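You operate a simulated robot arm through the tools that you are given. There is no shell and no other tool. Be economical: measure what you need, move in short steps, check, and stop when the job is done.

You are at the controls of a simulated two-armed robot. One attempt, no reset.

TASK
Hold the green tray, lift each dummy plug out and screw it on.
Fine: red plug on the black housing, yellow plug on the silver one; the tray stays where it is.

The check looks at the end state, three seconds after you hand in, the way a careful person would. Anything else that was tipped, shoved, dropped, spilled or broken makes it a failure.

THE ROBOT
Two 7-joint arms with two-finger parallel grippers on one trunk, on a base that drives. Base frame: it is fixed to the floor where the robot stands at the start and does not move with it; the origin is under the middle of the robot, x ahead of it, y to its left, z up; the surface under the hand at the start is at about z = 880. Lengths are in mm, angles in rad, forces in N, time in s.
The left shoulder is at the start at [70, 133, 1176], the right one opposite. With the tool pointing down near the work surface each hand reaches from about 180 to 640 mm from the robot's upright axis, wherever it stands, measured 20 degrees to its own side. Places, roughly: grey cup (8x8x5 cm) [400, 0, 900]; red dummy plug (4x4x3 cm) [500, -200, 900]; yellow dummy plug (4x4x3 cm) [500, -300, 900]. Payload 1.57 kg a hand.
The TCP of each hand is the grasp point between the finger pads, 30 mm short of the fingertips. In the tool frame z runs along the fingers and y along their closing line. Largest opening 80 mm; finger width 17, thickness 12; the body of the gripper, 40 by 82 mm, starts 80 mm behind the TCP.
Orientation is told as [roll, pitch, yaw] about the base's x, y, z axes, in that order, counted from this pose: with the fingers straight down and closing along the base's y, the tool's x points along the base's -x, its y along +y and its z along -z.

THE INTERFACE
- The arms move only by the tool play_rows. It takes "left_steps", "right_steps" or both (then of equal length, played together; a hand with none holds still); each is one flat list of numbers, 7 for each row, row after row: the shift along the base's x, y, z in mm, then the turn, a rotation vector about the base's x, y, z in rad, then the gripper command, from -1 (shut) to 1 (fully open), values between in proportion. In form: [dx, dy, dz, wx, wy, wz, grip, dx, dy, dz, wx, wy, wz, grip, ...]. A call has 1 to 20 rows; each row is the pose to reach, as a shift and turn from the pose commanded when the call began. A row lasts 0.2 s, in which the tool goes at most 50 mm and 0.15 rad; a call with a longer step from one row to the next is refused whole, and so is a gripper value outside its range. Where a pose cannot be reached the arm comes as near as it can. A force on the tool above 40 N (or 10 N above the force at the start of the call, whichever is more), or a blocked arm, ends the call early, and 0.2 s more pass. Each finger travels about 153 mm/s and halts on what it meets, pressing with about 28 N; the grip force reading is that of the motor and also rises with nothing between the fingers. The clock runs only during rows and for 0.2 s after the last one: add rows that repeat a pose to give the fingers time. It gives the time, the measured TCP pose, the force on the tool (base axes), the opening and the grip force at its end, in the units of the frame above (readings bear some noise), with the torque about the TCP (base axes, N m) and any sound that the robot's microphone picked up, and new pictures: "pictures" is both (left out), scene, wrist or none (wrist: the cameras of the hands that moved).
- Cameras (640 x 400 px; columns grow to the right, rows downward): "scene" is now at [131.7, -35.1, 1406.1]; the picture's right is [-0.38, -0.93, 0.00], its down [-0.52, 0.21, -0.83] and it looks along [0.77, -0.31, -0.56] (base axes); focal length 249 px, centre (320, 200). "left" rides on the left gripper at [72, 7, -122] in its tool frame; the picture's right is [-0.09, 1.00, 0.00], its down [-0.84, -0.08, -0.54] and it looks along [-0.54, -0.05, 0.84] (tool axes); focal length 238 px, centre (320, 200). "right" rides on the right gripper at [72, -7, -122] in its tool frame; the picture's right is [0.09, 1.00, 0.00], its down [-0.84, 0.08, -0.54] and it looks along [-0.54, 0.05, 0.84] (tool axes); focal length 238 px, centre (320, 200). There is no depth. A picture from a camera that has moved, and an enlarged one, comes with that camera's place and axes in the base frame and with its lens.
- move_column(by): slides the trunk up (or, below 0, down) by that many mm; the arms and the scene camera ride with it, the base frame stays. It gives what a move gives, with no picture.
- steer(legs): drives the robot by 1 to 6 legs, each [ahead, left, turn to the left] in mm, mm and rad, along the robot's own axes; the way and the turn of a leg run together, so that a leg with both is an arc; at most 1500 mm and 3.142 rad a leg. The arms and the cameras ride along, it lands a little off, and it stops where it bumps. It gives what a move gives, and a new picture of the scene camera.
- aim_head(pan, tilt): turns the head with the scene camera to pan (to the left, within 1.501 rad either way) and tilt (down, from -0.506 to 1.204), counted from straight ahead of the robot. It gives what a move gives, and a new picture of the scene camera.
- enlarge(camera, box): a new picture of the part [left, top, right, bottom] of that camera's present view, enlarged. The clock stands still meanwhile.
- sign_off(): hands the job in; it is judged then, once.

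Go step by step. Nothing tells you exact positions but the pictures and the camera data: compare them with the known pose of the tool, close in by small moves and look again before you grip or let go. The budget is 120 turns and 260 pictures, counting those below and the enlarged ones. Unless the task says otherwise, let go and move clear before handing in, and close with one line.

The tools are called after "Request:" as a command line: name --argument value ..., lists and objects as JSON in quotes. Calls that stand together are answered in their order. play_rows: Moves the arms, as the interface text tells. Its arguments: {"type":"object","properties":{"left_steps":{"type":"array","items":{"type":"number"}},"right_steps":{"type":"array","items":{"type":"number"}},"pictures":{"type":"string","enum":["both","scene","wrist","none"]}},"required":[]} The other tools are called the same way: move_column (by) slides the trunk up or down; steer (legs) drives the base; aim_head (pan, tilt) turns the head that bears the scene camera; enlarge (camera, box) takes an enlarged picture of a part of a camera's view; sign_off () hands the job in.

At the start:

```text
time: 0.0
left_eef_pos: [446.9, 49.8, 1180.8]
left_orientation: [0.0, 0.0, 0.0]
left_ft_force: [-0.2, -1.9, 0.5]
left_ft_torque: [0.0, -0.02, 0.0]
left_opening: 79.9
left_finger_force: 0.0
right_eef_pos: [407.0, -355.3, 1237.9]
right_orientation: [0.0, 0.001, -0.002]
right_ft_force: [-0.8, -0.1, 0.2]
right_ft_torque: [-0.03, -0.01, 0.04]
right_opening: 80.1
right_finger_force: 0.1
trunk travel left (down, up): [-750.0, 190.0]
robot x, y, heading: [1.6, 1.4, 0.001]
head pan, tilt: [-0.384, 0.595]
```

scene: 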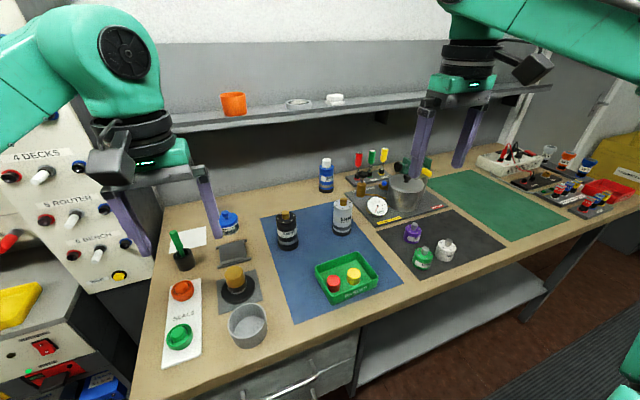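
right: 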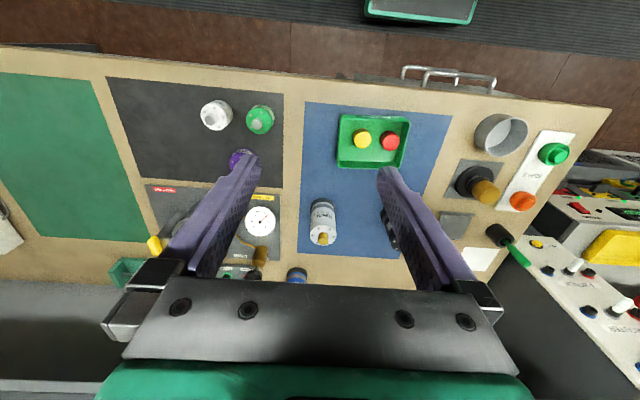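
left: 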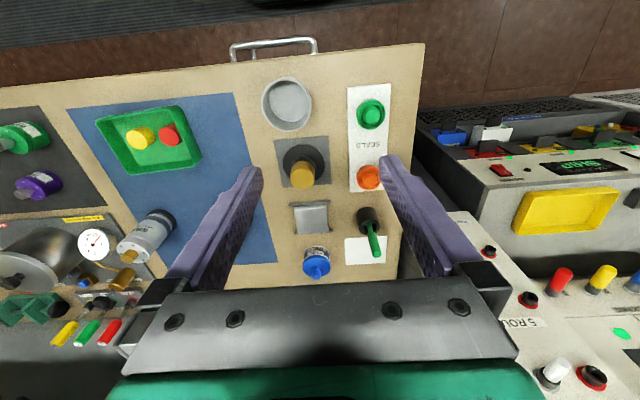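

I see a green tray with a red and a yellow plug on a blue mat, and a black and a silver housing standing behind it. I'll enlarge the views to see the details.

Request:
enlarge --camera "scene" --box '[250, 180, 410, 320]'

Request:
enlarge --camera "right" --box '[290, 90, 460, 270]'

Request:
enlarge --camera "left" --box '[70, 90, 250, 280]'

```text
2.86 times, centred on (330, 250) of scene
camera zoom: at [131.7, -35.1, 1406.1], right [-0.38, -0.93, 0.0], down [-0.52, 0.21, -0.83], along [0.77, -0.31, -0.56], focal length 711 px, centre (291, 57)
```

zoom: 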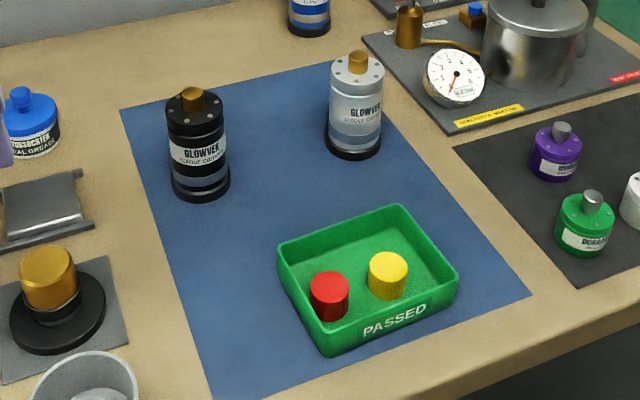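

```text
2.22 times, centred on (375, 180) of right
camera zoom: at [334.2, -360.6, 1360.7], right [-0.09, 1.0, 0.0], down [0.84, 0.08, 0.54], along [0.54, 0.05, -0.84], focal length 530 px, centre (198, 244)
```

zoom: 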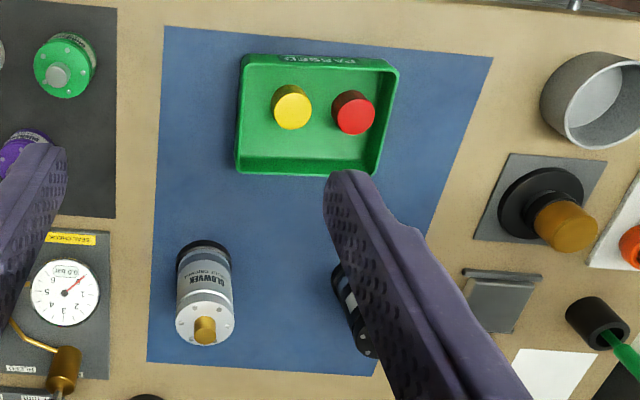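

```text
2.11 times, centred on (160, 185) of left
camera zoom: at [375.0, 55.5, 1301.8], right [0.09, 1.0, 0.0], down [0.84, -0.08, 0.54], along [0.54, -0.05, -0.84], focal length 502 px, centre (657, 232)
```

zoom: 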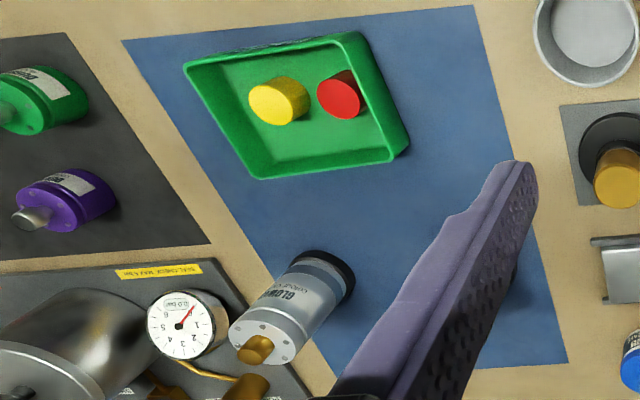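

The housings are near x≈660, beyond easy reach, so I'll first slide the robot right and then drive a little nearer.

Request:
steer --legs '[[0, -210, 0], [50, 0, 0]]'

Request:
aim_head --pan 0 --tilt 1.0

```text
time: 2.2
left_eef_pos: [488.7, -160.0, 1182.9]
left_orientation: [-0.003, -0.006, 0.002]
left_ft_force: [-0.3, -0.1, 0.0]
left_ft_torque: [-0.04, -0.08, 0.0]
left_opening: 79.8
left_finger_force: 0.0
right_eef_pos: [448.1, -563.3, 1242.4]
right_orientation: [-0.003, -0.006, 0.001]
right_ft_force: [-0.5, -0.9, -0.5]
right_ft_torque: [-0.02, -0.06, 0.01]
right_opening: 80.0
right_finger_force: 0.1
trunk travel left (down, up): [-750.0, 190.0]
robot x, y, heading: [49.8, -212.7, 0.0]
head pan, tilt: [-0.384, 0.595]
camera scene: at [171.9, -243.7, 1407.1], right [-0.37, -0.93, 0.0], down [-0.52, 0.21, -0.83], along [0.77, -0.31, -0.56], focal length 249 px, centre (320, 200)
```

scene: 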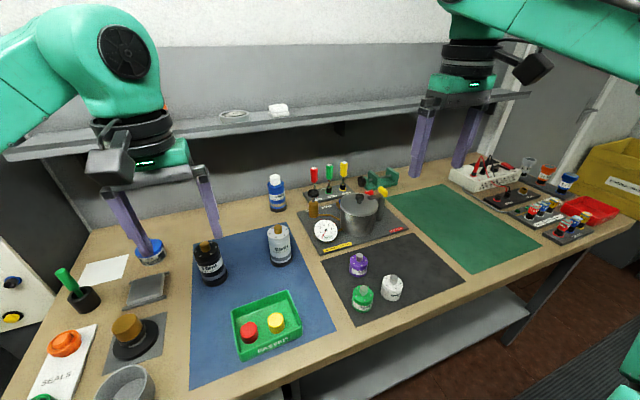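

```text
time: 3.0
left_eef_pos: [496.5, -160.6, 1180.0]
left_orientation: [-0.001, 0.001, 0.002]
left_ft_force: [-0.5, 1.0, -0.4]
left_ft_torque: [-0.01, 0.01, -0.03]
left_opening: 80.1
left_finger_force: 0.1
right_eef_pos: [457.7, -564.5, 1238.0]
right_orientation: [0.001, -0.001, 0.001]
right_ft_force: [-0.1, -0.8, 0.1]
right_ft_torque: [0.02, 0.01, 0.02]
right_opening: 80.2
right_finger_force: 0.1
trunk travel left (down, up): [-750.0, 190.0]
robot x, y, heading: [52.4, -210.5, 0.001]
head pan, tilt: [0.0, 1.0]
camera scene: at [169.4, -212.6, 1373.6], right [0.0, -1.0, 0.0], down [-0.84, 0.0, -0.54], along [0.54, 0.0, -0.84], focal length 249 px, centre (320, 200)
```

scene: 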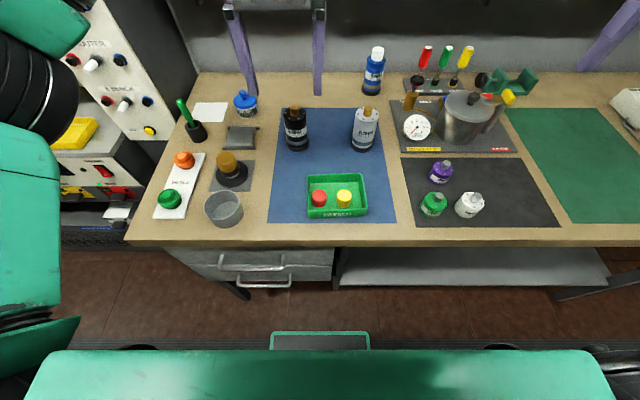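

The view is now clear, and the base has some room before the bench. I'll drive 60 mm nearer and look closely.

Request:
steer --legs '[[60, 0, 0]]'

Request:
enlarge --camera "scene" --box '[250, 90, 410, 260]'

```text
time: 4.0
left_eef_pos: [547.3, -160.4, 1182.9]
left_orientation: [0.0, -0.007, 0.002]
left_ft_force: [-0.7, -0.1, 0.0]
left_ft_torque: [0.0, -0.08, -0.01]
left_opening: 80.1
left_finger_force: 0.1
right_eef_pos: [507.7, -564.8, 1242.1]
right_orientation: [0.0, -0.005, 0.001]
right_ft_force: [-0.3, 0.5, -0.7]
right_ft_torque: [0.03, -0.05, 0.01]
right_opening: 79.8
right_finger_force: 0.0
trunk travel left (down, up): [-750.0, 190.0]
robot x, y, heading: [104.1, -212.3, 0.004]
head pan, tilt: [0.0, 1.0]
camera scene: at [219.1, -211.8, 1374.4], right [0.0, -1.0, 0.0], down [-0.84, 0.0, -0.54], along [0.54, 0.0, -0.84], focal length 249 px, centre (320, 200)
```

scene: 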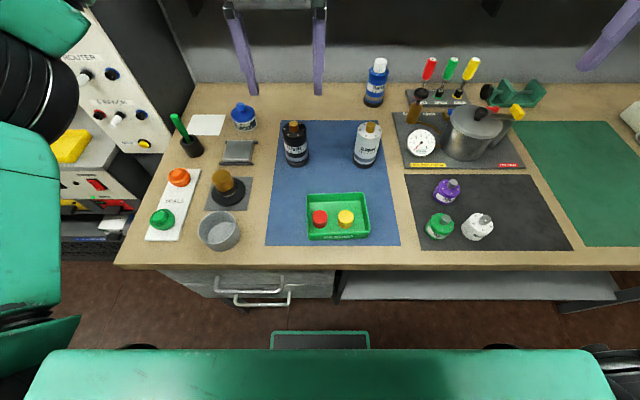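

```text
2.35 times, centred on (330, 175) of scene
camera zoom: at [219.1, -211.8, 1374.4], right [0.0, -1.0, 0.0], down [-0.84, 0.0, -0.54], along [0.54, 0.0, -0.84], focal length 585 px, centre (296, 259)
```

zoom: 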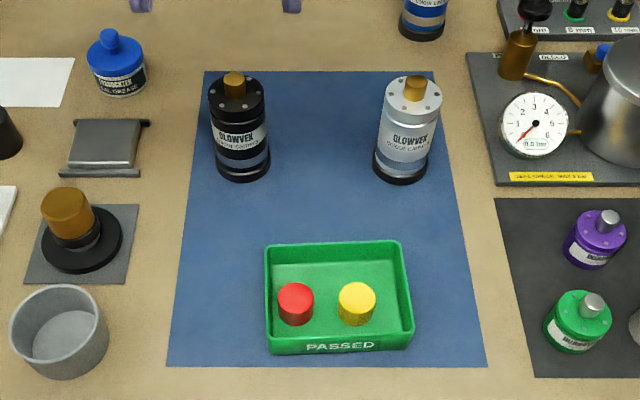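

Estimated positions: tray x 438–538, y −184…−314; red plug (479,−211); yellow (475,−267); black housing (672,−152) and silver (667,−325), both with brass stubs topping out near z 990. I'll yaw both hands so they close along x (left −90°, right +90°) and come lower above the tray.

Request:
play_rows --left_steps '[0, 0, -10, 0, 0, -0.145, 1, 0, 2, -20, 0, 0, -0.29, 1, 0, 4, -30, 0, 0, -0.435, 1, 0, 6, -40, 0, 0, -0.58, 1, 0, 8, -50, 0, 0, -0.725, 1, 0, 10, -60, 0, 0, -0.87, 1, 0, 12, -70, 0, 0, -1.015, 1, 0, 14, -80, 0, 0, -1.16, 1, 0, 16, -90, 0, 0, -1.305, 1, 0, 18, -100, 0, 0, -1.45, 1, 0, 20, -110, 0, 0, -1.571, 1, 0, 20, -110, 0, 0, -1.571, 1]' --right_steps '[-3, 22, -15, 0, 0, 0.145, 1, -6, 44, -30, 0, 0, 0.29, 1, -9, 66, -45, 0, 0, 0.435, 1, -12, 88, -60, 0, 0, 0.58, 1, -15, 110, -75, 0, 0, 0.725, 1, -18, 132, -90, 0, 0, 0.87, 1, -21, 154, -105, 0, 0, 1.015, 1, -24, 176, -120, 0, 0, 1.16, 1, -27, 198, -135, 0, 0, 1.305, 1, -30, 220, -150, 0, 0, 1.45, 1, -31, 245, -160, 0, 0, 1.571, 1, -31, 245, -160, 0, 0, 1.571, 1]'

```text
time: 6.6
left_eef_pos: [366.5, -196.7, 1091.8]
left_orientation: [0.003, -0.005, -1.531]
left_ft_force: [-0.3, -0.8, 0.1]
left_ft_torque: [0.01, -0.01, -0.01]
left_opening: 80.2
left_finger_force: 0.0
left hand out of reach, approached as far as the arm can: row 6, 7, 8, 9, 10, 11, 12
right_eef_pos: [482.7, -317.0, 1079.6]
right_orientation: [0.0, 0.0, 1.574]
right_ft_force: [-0.2, 0.4, -0.5]
right_ft_torque: [-0.02, -0.01, -0.01]
right_opening: 80.1
right_finger_force: 0.0
trunk travel left (down, up): [-750.0, 190.0]
robot x, y, heading: [104.6, -207.4, 0.002]
head pan, tilt: [0.0, 1.0]
camera scene: at [225.9, -209.8, 1373.7], right [0.0, -1.0, 0.0], down [-0.84, 0.0, -0.54], along [0.54, 0.0, -0.84], focal length 249 px, centre (320, 200)
camera right: at [488.7, -388.4, 1201.9], right [-1.0, -0.1, 0.0], down [-0.08, 0.84, 0.54], along [-0.05, 0.54, -0.84], focal length 238 px, centre (320, 200)
camera left: at [369.1, -123.1, 1213.0], right [1.0, -0.05, 0.0], down [-0.05, -0.84, 0.54], along [-0.03, -0.54, -0.84], focal length 238 px, centre (320, 200)
```

scene: 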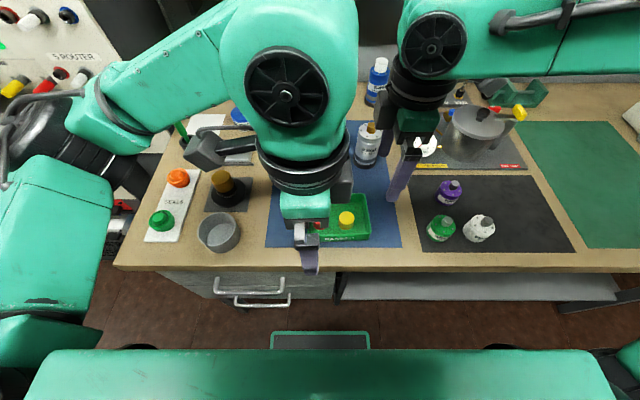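
right: 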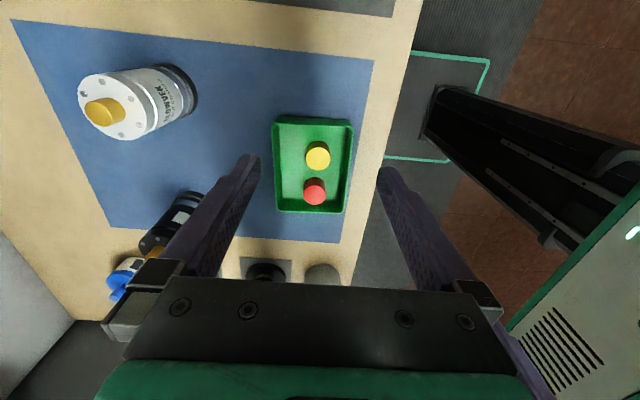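
left: 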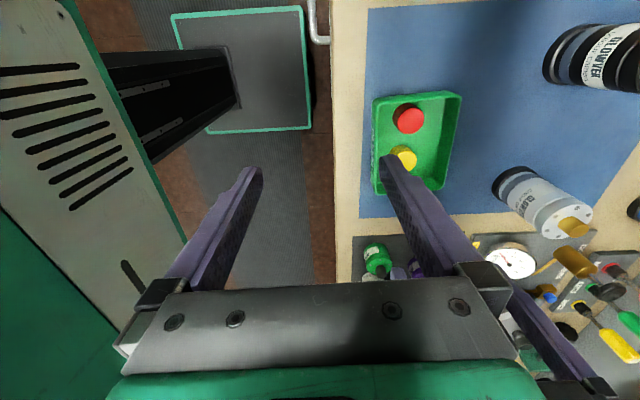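

The left hand can't hold −90° yaw out there, so I'll turn it back to 0. It can then grip the tray's left wall at its far end, while the right hand picks plugs leaning slightly away.

Request:
play_rows --left_steps '[0, 0, 0, 0, 0, 0.145, 1, 0, 0, 0, 0, 0, 0.29, 1, 0, 0, 0, 0, 0, 0.435, 1, 0, 0, 0, 0, 0, 0.58, 1, 0, 0, 0, 0, 0, 0.725, 1, 0, 0, 0, 0, 0, 0.87, 1, 0, 0, 0, 0, 0, 1.015, 1, 0, 0, 0, 0, 0, 1.16, 1, 0, 0, 0, 0, 0, 1.305, 1, 0, 0, 0, 0, 0, 1.45, 1, 0, 0, 0, 0, 0, 1.571, 1, 0, 0, 0, 0, 0, 1.571, 1]' --pictures "wrist"

```text
time: 9.2
left_eef_pos: [369.3, -191.1, 1079.2]
left_orientation: [0.0, -0.003, 0.003]
left_ft_force: [0.9, 0.0, -0.1]
left_ft_torque: [-0.02, -0.04, 0.0]
left_opening: 80.1
left_finger_force: 0.0
right_eef_pos: [482.2, -318.7, 1079.1]
right_orientation: [0.001, -0.003, 1.573]
right_ft_force: [-0.5, -0.4, -0.2]
right_ft_torque: [-0.01, 0.04, 0.04]
right_opening: 79.9
right_finger_force: 0.0
trunk travel left (down, up): [-750.0, 190.0]
robot x, y, heading: [104.7, -211.0, 0.005]
head pan, tilt: [0.0, 1.0]
camera left: at [297.8, -184.4, 1200.6], right [0.09, 1.0, 0.0], down [0.84, -0.07, 0.54], along [0.54, -0.05, -0.84], focal length 238 px, centre (320, 200)
```

left: 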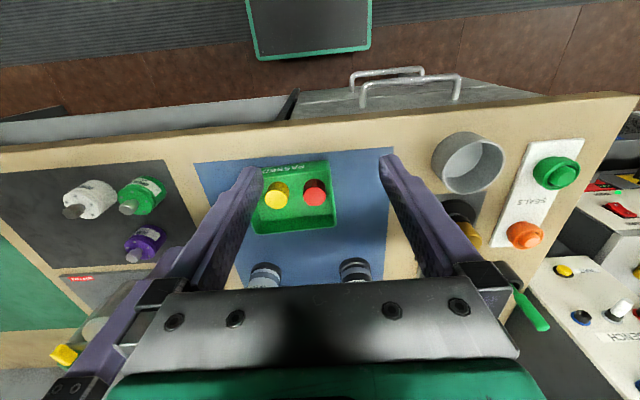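

Left is back at yaw 0. Now I'll move it above the far end of the tray's left wall.

Request:
play_rows --left_steps '[37, 1, 0, 0, 0, 0, 0.2, 74, 3, 0, 0, 0, 0, 0, 111, 5, -20, 0, 0, 0, -0.2, 147, 5, -50, 0, 0, 0, -0.3, 147, 5, -80, 0, 0, 0, -0.3, 147, 5, -80, 0, 0, 0, -0.3]'

```text
time: 10.6
left_eef_pos: [516.9, -185.0, 995.2]
left_orientation: [0.001, -0.002, 0.002]
left_ft_force: [-0.1, -0.7, 0.3]
left_ft_torque: [0.04, -0.02, 0.01]
left_opening: 27.8
left_finger_force: 0.1
right_eef_pos: [481.8, -318.2, 1080.5]
right_orientation: [0.0, -0.002, 1.573]
right_ft_force: [-0.8, -0.4, -0.2]
right_ft_torque: [-0.01, 0.01, 0.0]
right_opening: 80.0
right_finger_force: 0.1
trunk travel left (down, up): [-750.0, 190.0]
robot x, y, heading: [105.4, -213.5, 0.004]
head pan, tilt: [0.0, 1.0]
camera scene: at [226.0, -212.0, 1373.7], right [0.0, -1.0, 0.0], down [-0.84, 0.0, -0.54], along [0.54, 0.0, -0.84], focal length 249 px, centre (320, 200)
camera left: at [445.3, -178.2, 1117.2], right [0.09, 1.0, 0.0], down [0.84, -0.08, 0.54], along [0.54, -0.05, -0.84], focal length 238 px, centre (320, 200)
```

scene: 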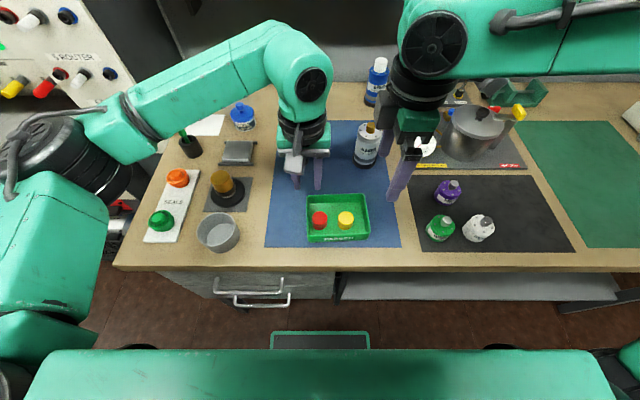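
left: 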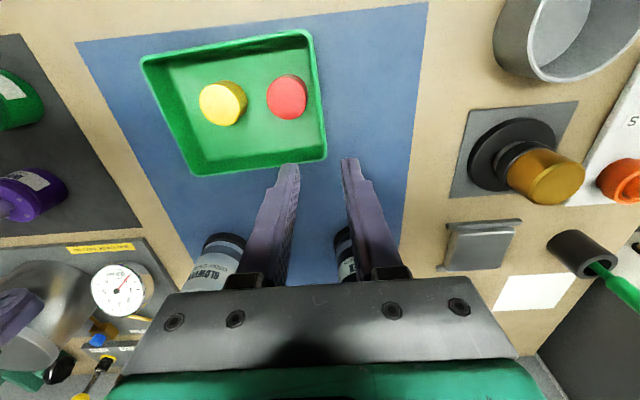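

The wall's far-left rim computes to about (535,−182), so the left fingers straddle it well. Next I'll lower and check before closing.

Request:
play_rows --left_steps '[0, -1, -30, 0, 0, 0, -0.3, 0, -1, -55, 0, 0, 0, -0.3, 0, -1, -72, 0, 0, 0, -0.3, 0, -1, -72, 0, 0, 0, -0.3]' --pictures "wrist"

Request:
enlarge --camera "left" --box '[160, 0, 400, 200]'

Request:
enlarge --camera "scene" --box '[260, 140, 400, 250]'

```text
time: 11.6
left_eef_pos: [516.6, -184.4, 926.2]
left_orientation: [0.001, -0.003, 0.002]
left_ft_force: [0.6, 1.2, 0.1]
left_ft_torque: [-0.01, -0.01, -0.04]
left_opening: 28.1
left_finger_force: 0.0
right_eef_pos: [483.5, -319.5, 1079.6]
right_orientation: [0.0, -0.001, 1.573]
right_ft_force: [-0.6, 0.2, -0.4]
right_ft_torque: [0.0, -0.01, -0.04]
right_opening: 79.9
right_finger_force: 0.0
trunk travel left (down, up): [-750.0, 190.0]
robot x, y, heading: [107.8, -211.8, -0.003]
head pan, tilt: [0.0, 1.0]
camera left: at [445.0, -178.7, 1048.2], right [0.09, 1.0, 0.0], down [0.84, -0.08, 0.54], along [0.54, -0.05, -0.84], focal length 238 px, centre (320, 200)
```

left: 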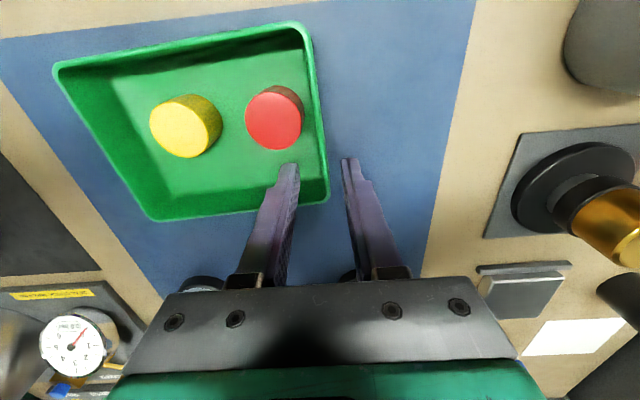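

```text
2.00 times, centred on (280, 100) of left
camera zoom: at [445.0, -178.7, 1048.2], right [0.09, 1.0, 0.0], down [0.84, -0.08, 0.54], along [0.54, -0.05, -0.84], focal length 477 px, centre (400, 400)
```

zoom: 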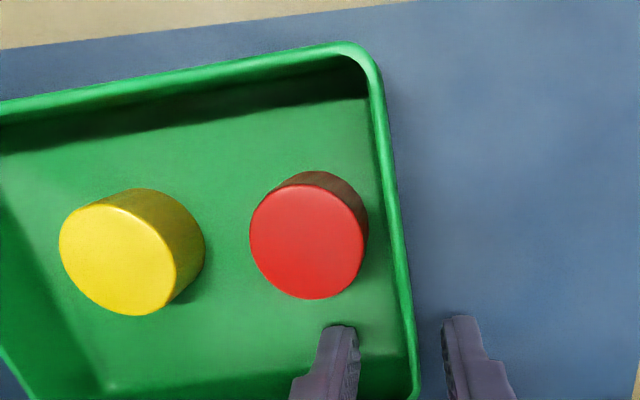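

```text
3.64 times, centred on (330, 195) of scene
camera zoom: at [226.3, -211.8, 1373.7], right [0.0, -1.0, 0.0], down [-0.84, 0.0, -0.54], along [0.54, 0.0, -0.84], focal length 905 px, centre (284, 218)
```

zoom: 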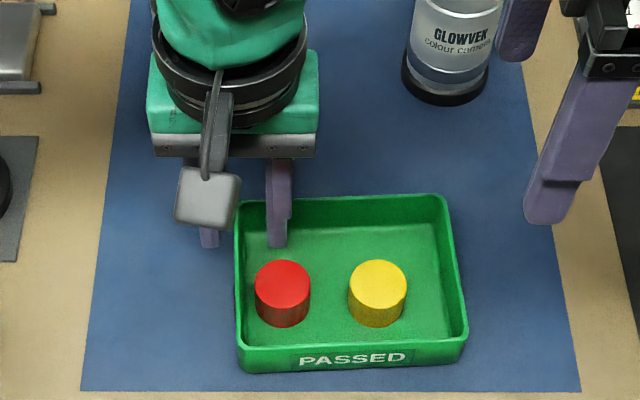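

The wall sits centred between the left fingertips. I'll lower 8 mm and close gradually on the wall.

Request:
play_rows --left_steps '[0, 0.3, -4, 0, 0, 0, -0.3, 0, 0.3, -9, 0, 0, 0, -0.4, 0, 0.3, -9, 0, 0, 0, -0.6, 0, 0.3, -9, 0, 0, 0, -0.75, 0, 0.3, -9, 0, 0, 0, -0.85, 0, 0.3, -9, 0, 0, 0, -0.95, 0, 0.3, -9, 0, 0, 0, -1, 0, 0.3, -9, 0, 0, 0, -1]' --pictures "wrist"

Request:
enlarge --camera "scene" --box '[260, 140, 400, 250]'

```text
time: 13.4
left_eef_pos: [518.1, -185.1, 917.3]
left_orientation: [0.002, -0.001, 0.001]
left_ft_force: [-0.8, 0.0, -1.0]
left_ft_torque: [0.02, -0.02, -0.01]
left_opening: 2.4
left_finger_force: 23.3
right_eef_pos: [483.1, -319.3, 1079.7]
right_orientation: [0.0, -0.001, 1.572]
right_ft_force: [-0.8, -0.4, -0.7]
right_ft_torque: [-0.01, 0.03, 0.01]
right_opening: 80.2
right_finger_force: 0.0
trunk travel left (down, up): [-750.0, 190.0]
robot x, y, heading: [105.6, -206.4, 0.0]
head pan, tilt: [0.0, 1.0]
camera left: at [445.0, -178.7, 1039.1], right [0.09, 1.0, 0.0], down [0.84, -0.08, 0.54], along [0.54, -0.05, -0.84], focal length 238 px, centre (320, 200)
```

left: 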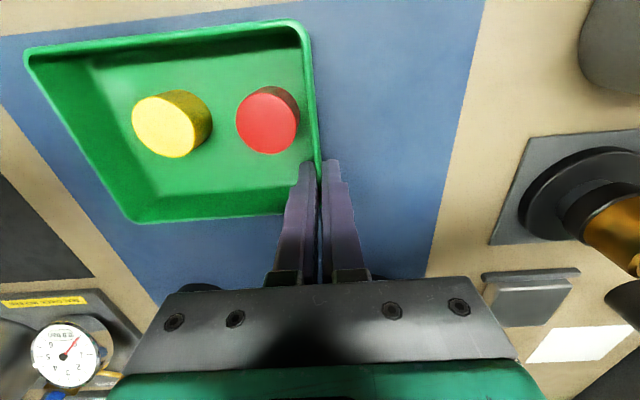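

```text
3.64 times, centred on (330, 195) of scene
camera zoom: at [226.4, -211.9, 1373.7], right [0.0, -1.0, 0.0], down [-0.84, 0.0, -0.54], along [0.54, 0.0, -0.84], focal length 905 px, centre (284, 218)
```

zoom: 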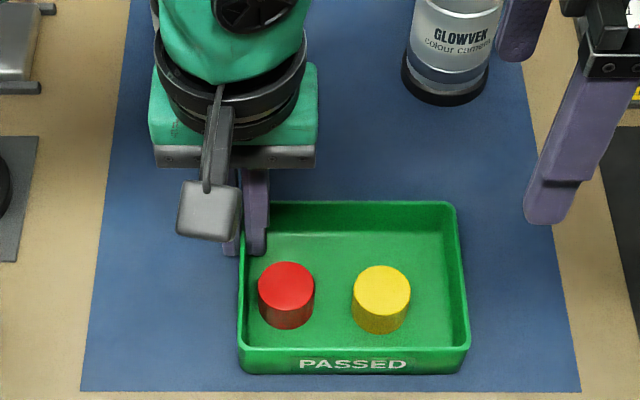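

The left hand holds the wall; the tray crept only ~2–3 mm. Yellow is now near (476,−269) and red near (478,−212). I'll bring the right hand over yellow with a 40 mm opening.

Request:
play_rows --right_steps '[-7, 25, -30, 0, 0, 0, 0.5, -7, 50, -65, 0, 0, 0, 0, -7, 50, -100, 0, 0, 0, 0, -7, 50, -120, 0, 0, 0, 0, -7, 50, -120, 0, 0, 0, 0]'

Request:
enlarge --camera "right" --box '[220, 60, 420, 200]'

Request:
enlarge --camera "scene" --box '[260, 140, 400, 250]'

```text
time: 14.6
left_eef_pos: [517.4, -185.2, 917.3]
left_orientation: [0.0, -0.002, 0.002]
left_ft_force: [0.1, 0.8, -0.5]
left_ft_torque: [0.02, 0.01, 0.02]
left_opening: 2.4
left_finger_force: 24.0
right_eef_pos: [476.7, -269.6, 960.0]
right_orientation: [0.001, -0.001, 1.572]
right_ft_force: [0.3, 0.2, 0.8]
right_ft_torque: [0.02, -0.01, -0.02]
right_opening: 40.1
right_finger_force: 0.1
trunk travel left (down, up): [-750.0, 190.0]
robot x, y, heading: [111.0, -209.1, 0.003]
head pan, tilt: [0.0, 1.0]
camera scene: at [226.4, -211.9, 1373.7], right [0.0, -1.0, 0.0], down [-0.84, 0.0, -0.54], along [0.54, 0.0, -0.84], focal length 249 px, centre (320, 200)
camera right: at [483.7, -340.9, 1082.3], right [-1.0, -0.09, 0.0], down [-0.08, 0.84, 0.54], along [-0.05, 0.54, -0.84], focal length 238 px, centre (320, 200)
```

scene: 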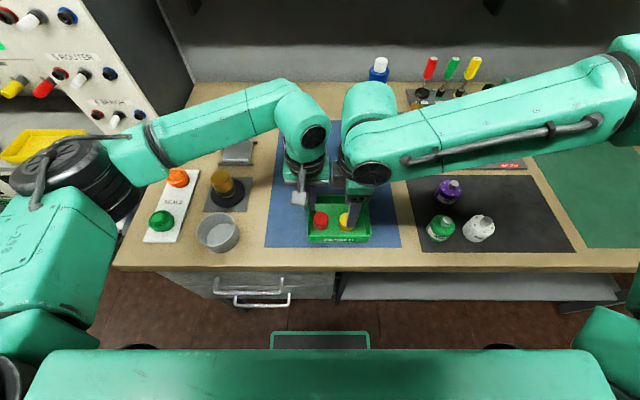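
right: 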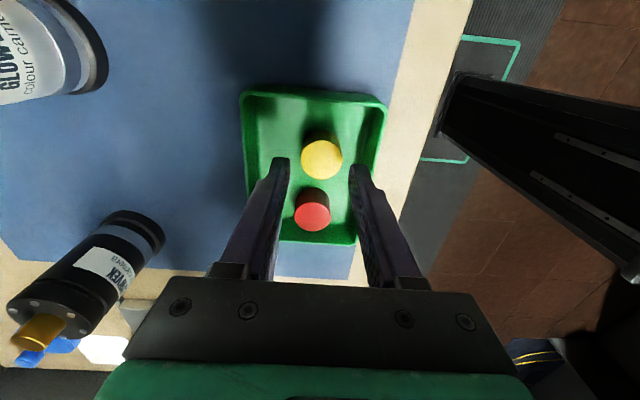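

```text
2.86 times, centred on (320, 130) of right
camera zoom: at [483.7, -340.9, 1082.3], right [-1.0, -0.09, 0.0], down [-0.08, 0.84, 0.54], along [-0.05, 0.54, -0.84], focal length 681 px, centre (320, 400)
```

zoom: 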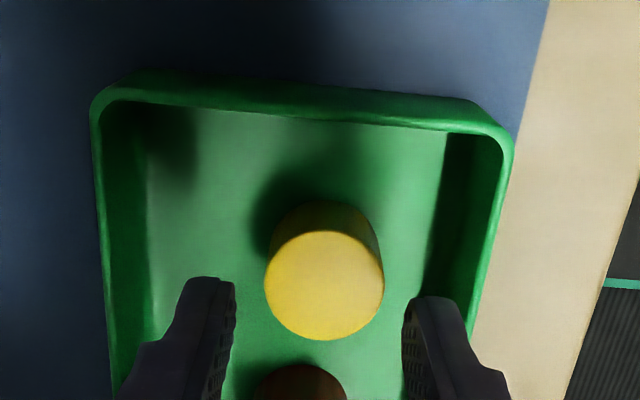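

```text
3.64 times, centred on (330, 195) of scene
camera zoom: at [226.4, -211.9, 1373.7], right [0.0, -1.0, 0.0], down [-0.84, 0.0, -0.54], along [0.54, 0.0, -0.84], focal length 905 px, centre (284, 218)
```

zoom: 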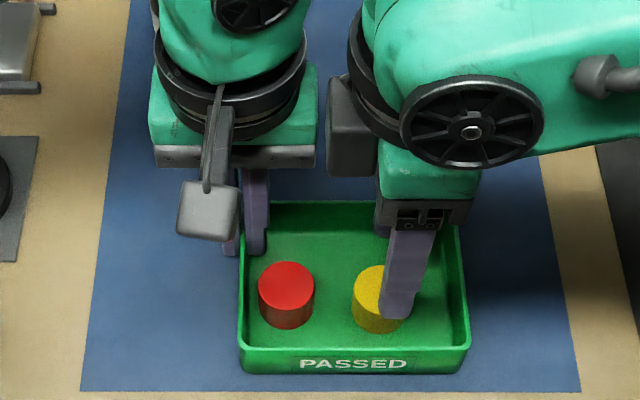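

Yellow centre computes to about (475.6,−267). I'll descend so the fingertips are ~6 mm above the tray floor and close.

Request:
play_rows --right_steps '[-0.5, 2.5, -15, 0, 0, 0, 0, -0.5, 2.5, -30, 0, 0, 0, 0, -0.5, 2.5, -40, 0, 0, 0, 0, -0.5, 2.5, -40, 0, 0, 0, -0.1, -0.5, 2.5, -40, 0, 0, 0, -0.2, -0.5, 2.5, -40, 0, 0, 0, -0.4, -0.5, 2.5, -40, 0, 0, 0, -0.6, -0.5, 2.5, -40, 0, 0, 0, -0.6]'

Request:
enlarge --camera "right" --box '[220, 60, 420, 200]'

```text
time: 16.4
left_eef_pos: [517.5, -185.3, 918.9]
left_orientation: [0.0, -0.001, 0.003]
left_ft_force: [-0.4, 0.8, 0.0]
left_ft_torque: [0.02, 0.01, 0.0]
left_opening: 2.3
left_finger_force: 23.5
right_eef_pos: [477.3, -267.4, 919.7]
right_orientation: [0.0, -0.004, 1.573]
right_ft_force: [0.0, -0.4, -0.8]
right_ft_torque: [0.02, -0.02, 0.01]
right_opening: 31.2
right_finger_force: 28.1
trunk travel left (down, up): [-750.0, 190.0]
robot x, y, heading: [108.0, -208.7, 0.004]
head pan, tilt: [0.0, 1.0]
camera scene: at [226.5, -211.9, 1373.7], right [0.0, -1.0, 0.0], down [-0.84, 0.0, -0.54], along [0.54, 0.0, -0.84], focal length 249 px, centre (320, 200)
camera right: at [482.3, -339.5, 1041.9], right [-1.0, -0.09, 0.0], down [-0.08, 0.83, 0.55], along [-0.05, 0.54, -0.84], focal length 238 px, centre (320, 200)
```

scene: 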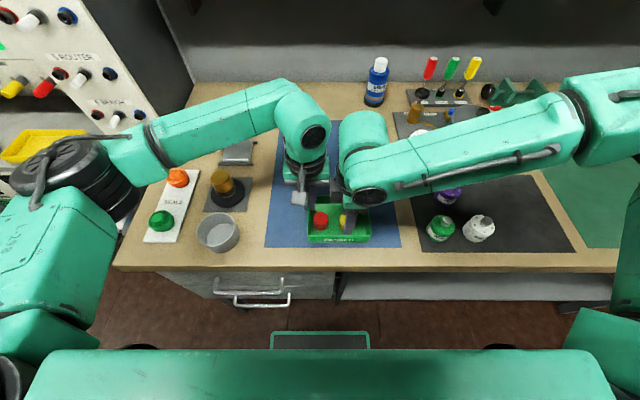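
right: 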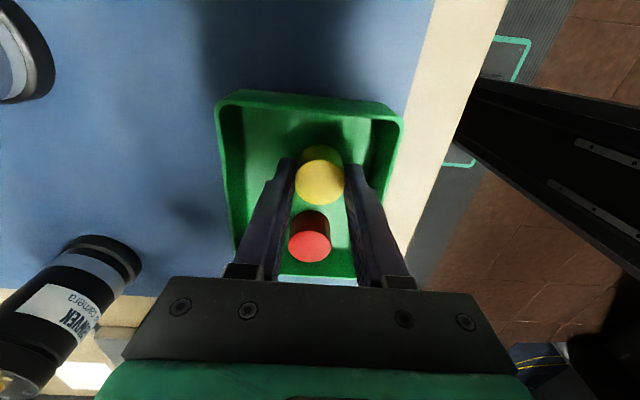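

```text
2.86 times, centred on (320, 130) of right
camera zoom: at [482.3, -339.5, 1041.9], right [-1.0, -0.09, 0.0], down [-0.08, 0.83, 0.55], along [-0.05, 0.54, -0.84], focal length 681 px, centre (320, 400)
```

zoom: 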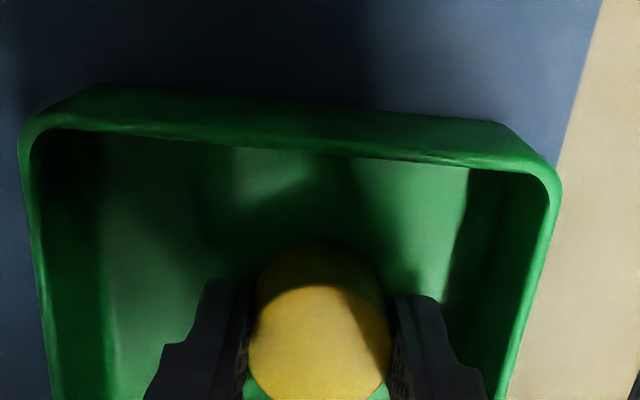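

Yellow is gripped (31 mm). I'll lift it straight up slowly while the left hand holds the tray.

Request:
play_rows --right_steps '[0, 0, 3, 0, 0, 0, -0.7, 0, 0, 8, 0, 0, 0, -0.7, 0, 0, 18, 0, 0, 0, -0.7, 0, 0, 40, 0, 0, 0, -0.7, 0, 0, 70, 0, 0, 0, -0.7, 0, 0, 110, 0, 0, 0, -0.7, 0, 0, 140, 0, 0, 0, -0.7, 0, 0, 140, 0, 0, 0, -0.7]'

Request:
enlarge --camera "scene" --box '[260, 140, 400, 250]'

```text
time: 18.2
left_eef_pos: [516.7, -185.6, 918.0]
left_orientation: [0.0, -0.001, 0.001]
left_ft_force: [0.2, -0.3, 0.7]
left_ft_torque: [0.04, 0.0, -0.06]
left_opening: 2.3
left_finger_force: 23.6
right_eef_pos: [477.2, -267.2, 1060.6]
right_orientation: [0.001, -0.002, 1.574]
right_ft_force: [1.0, -0.3, -0.2]
right_ft_torque: [0.02, 0.0, 0.02]
right_opening: 31.1
right_finger_force: 27.9
trunk travel left (down, up): [-750.0, 190.0]
robot x, y, heading: [103.7, -210.3, 0.001]
head pan, tilt: [0.0, 1.0]
camera scene: at [226.7, -212.0, 1373.7], right [0.0, -1.0, 0.0], down [-0.84, 0.0, -0.54], along [0.54, 0.0, -0.84], focal length 249 px, centre (320, 200)
camera right: at [483.2, -337.9, 1183.2], right [-1.0, -0.09, 0.0], down [-0.08, 0.84, 0.54], along [-0.05, 0.54, -0.84], focal length 238 px, centre (320, 200)
```

scene: 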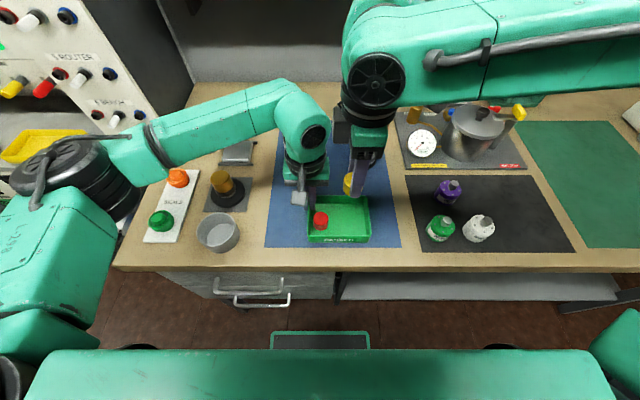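
right: 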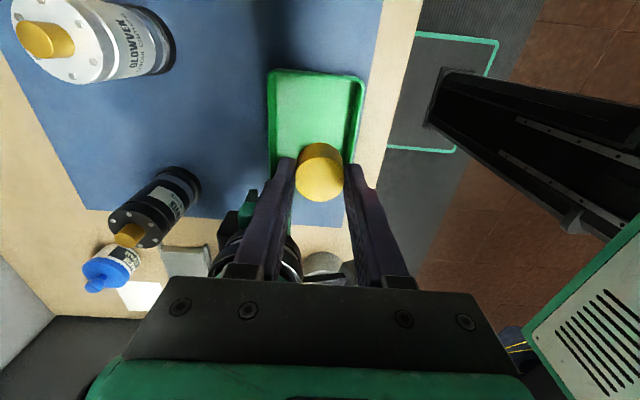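

```text
3.64 times, centred on (330, 195) of scene
camera zoom: at [226.7, -212.0, 1373.7], right [0.0, -1.0, 0.0], down [-0.84, 0.0, -0.54], along [0.54, 0.0, -0.84], focal length 905 px, centre (284, 218)
```

zoom: 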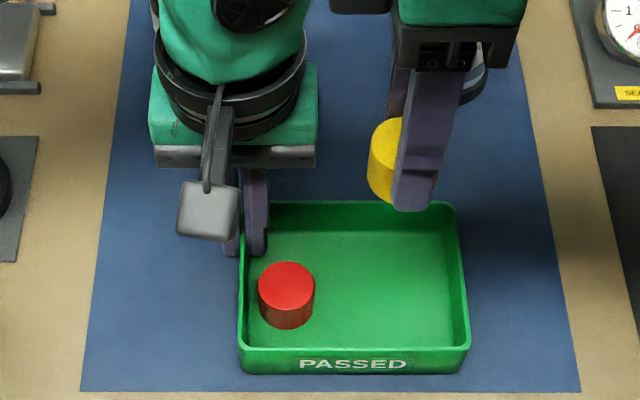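

Yellow is out and the tray hasn't moved. I'll carry it above the silver housing (stub computes to ≈(668,−325), top ≈990).

Request:
play_rows --right_steps '[35, -10, 5, 0, 0, 0, -0.7, 70, -22, 10, 0, 0, 0, -0.7, 105, -34, 10, 0, 0, 0, -0.7, 140, -46, 10, 0, 0, 0, -0.7, 170, -54, 10, 0, 0, 0, -0.7, 190, -58, 10, 0, 0, 0, -0.7, 190, -58, 10, 0, 0, 0, -0.7, 190, -58, 10, 0, 0, 0, -0.7]'

Request:
enlarge --camera "scene" --box '[310, 80, 430, 200]'

Request:
enlarge --camera "right" --box '[240, 120, 400, 260]'

```text
time: 20.0
left_eef_pos: [516.4, -184.9, 916.7]
left_orientation: [-0.001, -0.003, 0.001]
left_ft_force: [-0.1, -0.6, -0.6]
left_ft_torque: [0.02, 0.02, 0.04]
left_opening: 2.3
left_finger_force: 23.8
right_eef_pos: [630.0, -352.1, 1064.5]
right_orientation: [-0.002, -0.001, 1.572]
right_ft_force: [0.4, 0.1, -0.3]
right_ft_torque: [0.0, -0.01, -0.01]
right_opening: 31.1
right_finger_force: 27.8
right hand out of reach, approached as far as the arm can: row 4, 5, 6, 7, 8
trunk travel left (down, up): [-750.0, 190.0]
robot x, y, heading: [106.8, -210.8, 0.006]
head pan, tilt: [0.0, 1.0]
camera scene: at [226.5, -211.9, 1373.7], right [0.0, -1.0, 0.0], down [-0.84, 0.0, -0.54], along [0.54, 0.0, -0.84], focal length 249 px, centre (320, 200)
camera right: at [636.0, -424.2, 1186.1], right [-1.0, -0.09, 0.0], down [-0.08, 0.84, 0.54], along [-0.05, 0.54, -0.84], focal length 238 px, centre (320, 200)
```

scene: 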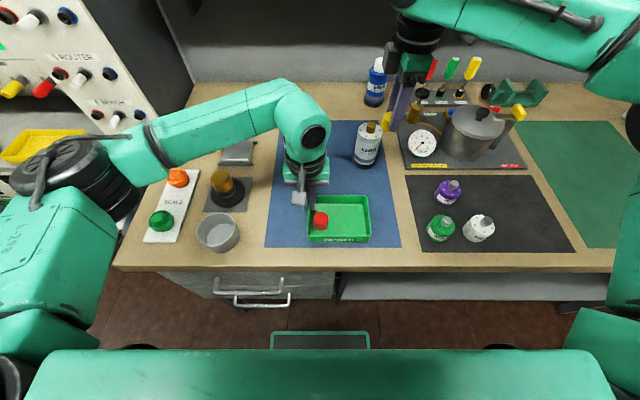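
right: 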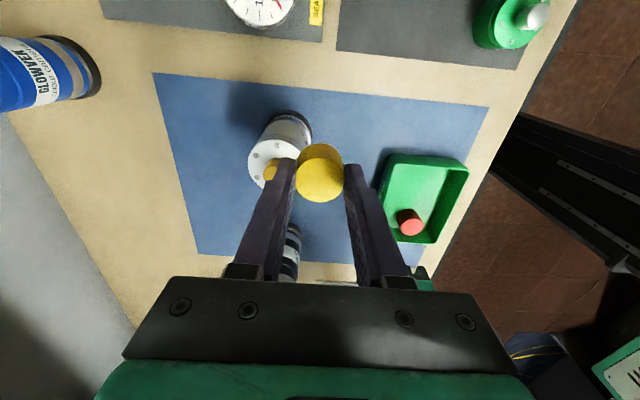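

```text
3.33 times, centred on (370, 140) of scene
camera zoom: at [226.5, -211.9, 1373.7], right [0.0, -1.0, 0.0], down [-0.84, 0.0, -0.54], along [0.54, 0.0, -0.84], focal length 829 px, centre (153, 400)
```

zoom: 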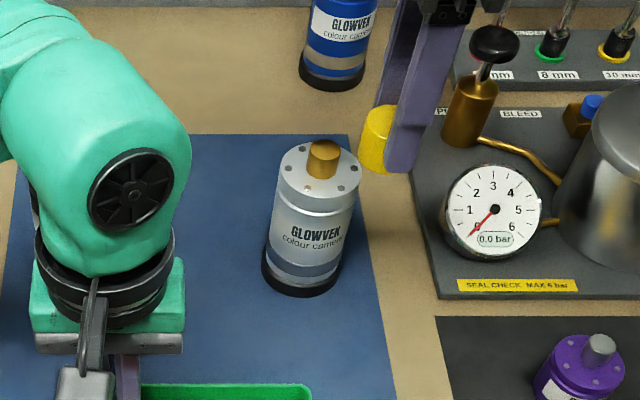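

```text
2.86 times, centred on (320, 190) of right
camera zoom: at [636.0, -424.2, 1186.1], right [-1.0, -0.09, 0.0], down [-0.08, 0.84, 0.54], along [-0.05, 0.54, -0.84], focal length 681 px, centre (320, 229)
```

zoom: 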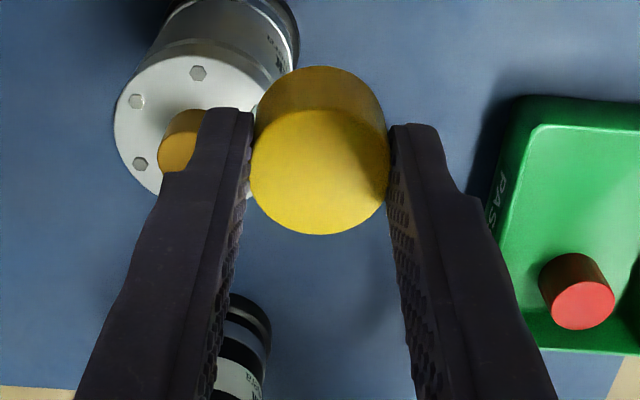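

With yaw +90° the right arm can't reach the stub, so I'll unwind the yaw to 0 while going over the silver housing.

Request:
play_rows --right_steps '[0, 0, 5, 0, 0, -0.145, -0.7, 0, 0, 5, 0, 0, -0.29, -0.7, 0, 0, 5, 0, 0, -0.435, -0.7, 0, 0, 5, 0, 0, -0.58, -0.7, 4, 3, 5, 0, 0, -0.725, -0.7, 10, 7, 5, 0, 0, -0.87, -0.7, 16, 12, 5, 0, 0, -1.015, -0.7, 22, 16, 5, 0, 0, -1.16, -0.7, 28, 21, 5, 0, 0, -1.305, -0.7, 34, 25, 5, 0, 0, -1.45, -0.7, 37, 27, 5, 0, 0, -1.571, -0.7, 37, 27, 5, 0, 0, -1.571, -0.7]'

Request:
enlarge --camera "scene" --box '[310, 80, 430, 200]'

Request:
enlarge --camera "right" --box '[240, 120, 400, 260]'

```text
time: 22.6
left_eef_pos: [517.2, -184.3, 917.7]
left_orientation: [0.001, -0.002, 0.001]
left_ft_force: [-0.3, -0.1, 0.1]
left_ft_torque: [-0.03, -0.01, 0.0]
left_opening: 2.3
left_finger_force: 23.7
right_eef_pos: [629.2, -353.6, 1070.4]
right_orientation: [-0.002, -0.001, -0.001]
right_ft_force: [0.2, 0.6, -0.2]
right_ft_torque: [0.0, 0.0, -0.04]
right_opening: 31.2
right_finger_force: 28.4
right hand out of reach, approached as far as the arm can: row 5, 6, 7, 8, 9, 10, 11, 12
trunk travel left (down, up): [-750.0, 190.0]
robot x, y, heading: [107.4, -207.8, 0.006]
head pan, tilt: [0.0, 1.0]
camera scene: at [226.5, -211.9, 1373.7], right [0.0, -1.0, 0.0], down [-0.84, 0.0, -0.54], along [0.54, 0.0, -0.84], focal length 249 px, centre (320, 200)
camera right: at [556.9, -358.8, 1190.8], right [-0.09, 1.0, 0.0], down [0.84, 0.08, 0.54], along [0.54, 0.05, -0.84], focal length 238 px, centre (320, 200)
```

scene: 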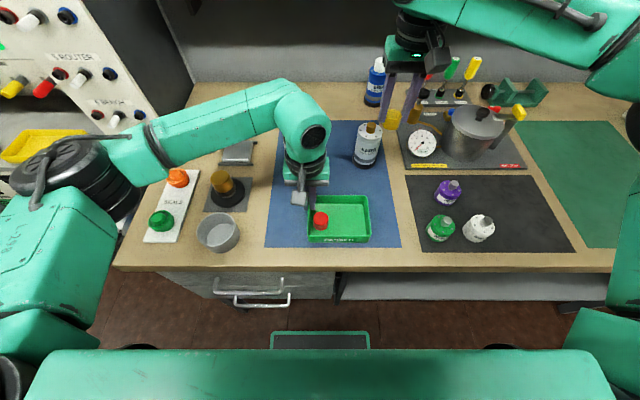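
right: 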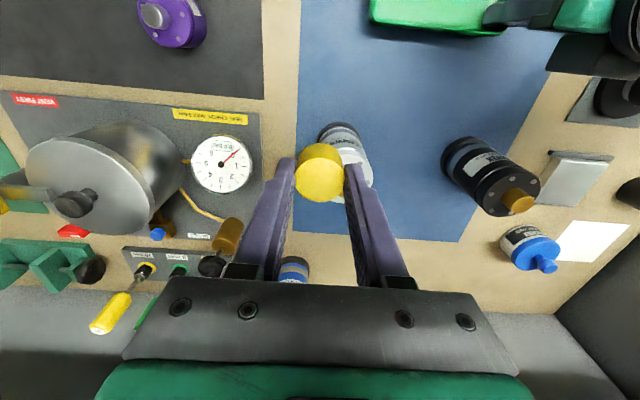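

```text
3.33 times, centred on (370, 140) of scene
camera zoom: at [226.5, -211.9, 1373.7], right [0.0, -1.0, 0.0], down [-0.84, 0.0, -0.54], along [0.54, 0.0, -0.84], focal length 829 px, centre (153, 400)
```

zoom: 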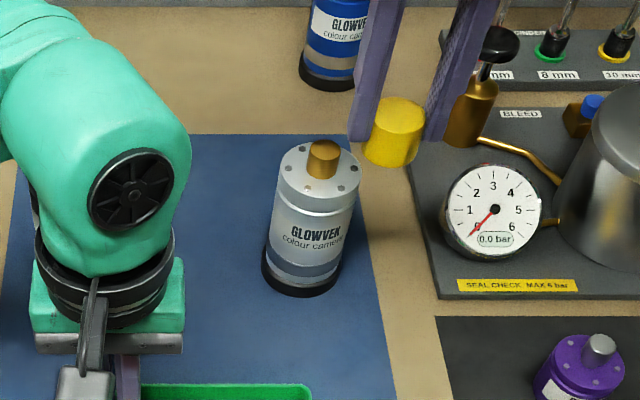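

```text
2.86 times, centred on (320, 190) of right
camera zoom: at [556.9, -358.8, 1190.8], right [-0.09, 1.0, 0.0], down [0.84, 0.08, 0.54], along [0.54, 0.05, -0.84], focal length 681 px, centre (320, 229)
```

zoom: 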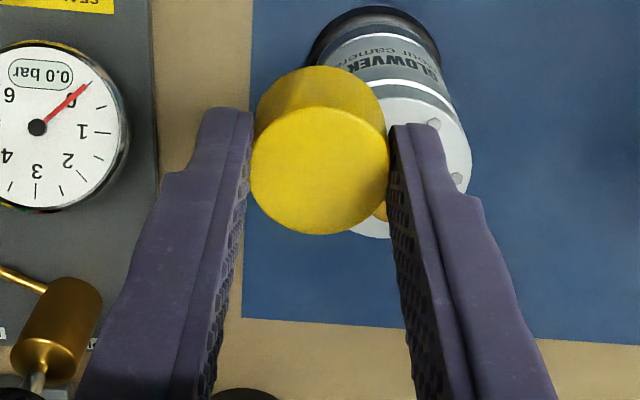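

The reach limit is about height, because the wrist sits above the shoulder. I'll let go of the tray, raise the left hand clear, and raise the trunk.

Request:
play_rows --left_steps '[0, 0, 0, 0, 0, 0, -0.8, 0, 0, 0, 0, 0, 0, -0.6, 0, 0, 0, 0, 0, 0, -0.5, 0, 0, 10, 0, 0, 0, -0.5, 0, 0, 40, 0, 0, 0, -0.5, 0, 0, 80, 0, 0, 0, -0.5, 0, 0, 80, 0, 0, 0, -0.5]' --pictures "none"

Request:
move_column --by 180

Request:
enlarge --camera "scene" --box '[240, 80, 440, 270]'

```text
time: 24.2
left_eef_pos: [518.1, -185.7, 1001.1]
left_orientation: [0.0, -0.002, 0.003]
left_ft_force: [0.6, -0.2, -0.2]
left_ft_torque: [0.04, -0.02, -0.03]
left_opening: 20.2
left_finger_force: 0.0
right_eef_pos: [629.4, -353.4, 1068.2]
right_orientation: [0.001, -0.001, 0.001]
right_ft_force: [-0.3, 0.2, -0.4]
right_ft_torque: [0.0, 0.01, 0.01]
right_opening: 31.0
right_finger_force: 28.6
trunk travel left (down, up): [-750.0, 190.0]
robot x, y, heading: [111.2, -211.0, 0.003]
head pan, tilt: [0.0, 1.0]
```

```text
time: 26.2
left_eef_pos: [518.0, -186.5, 1180.0]
left_orientation: [0.001, -0.002, 0.002]
left_ft_force: [0.2, 0.3, -0.2]
left_ft_torque: [0.0, -0.01, 0.01]
left_opening: 20.3
left_finger_force: 0.0
right_eef_pos: [630.1, -353.6, 1249.4]
right_orientation: [-0.001, -0.001, 0.002]
right_ft_force: [0.6, 0.4, -0.3]
right_ft_torque: [0.03, -0.01, -0.01]
right_opening: 30.8
right_finger_force: 28.3
trunk travel left (down, up): [-930.0, 10.0]
robot x, y, heading: [105.6, -208.8, 0.003]
head pan, tilt: [0.0, 1.0]
```

```text
2.11 times, centred on (340, 175) of scene
camera zoom: at [226.6, -211.9, 1553.6], right [0.0, -1.0, 0.0], down [-0.84, 0.0, -0.54], along [0.54, 0.0, -0.84], focal length 524 px, centre (278, 253)
```

zoom: 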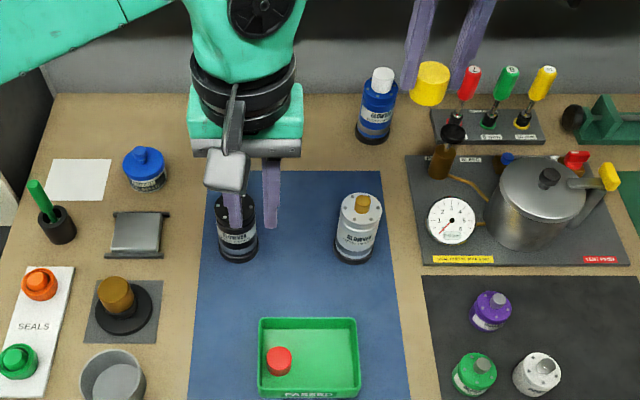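

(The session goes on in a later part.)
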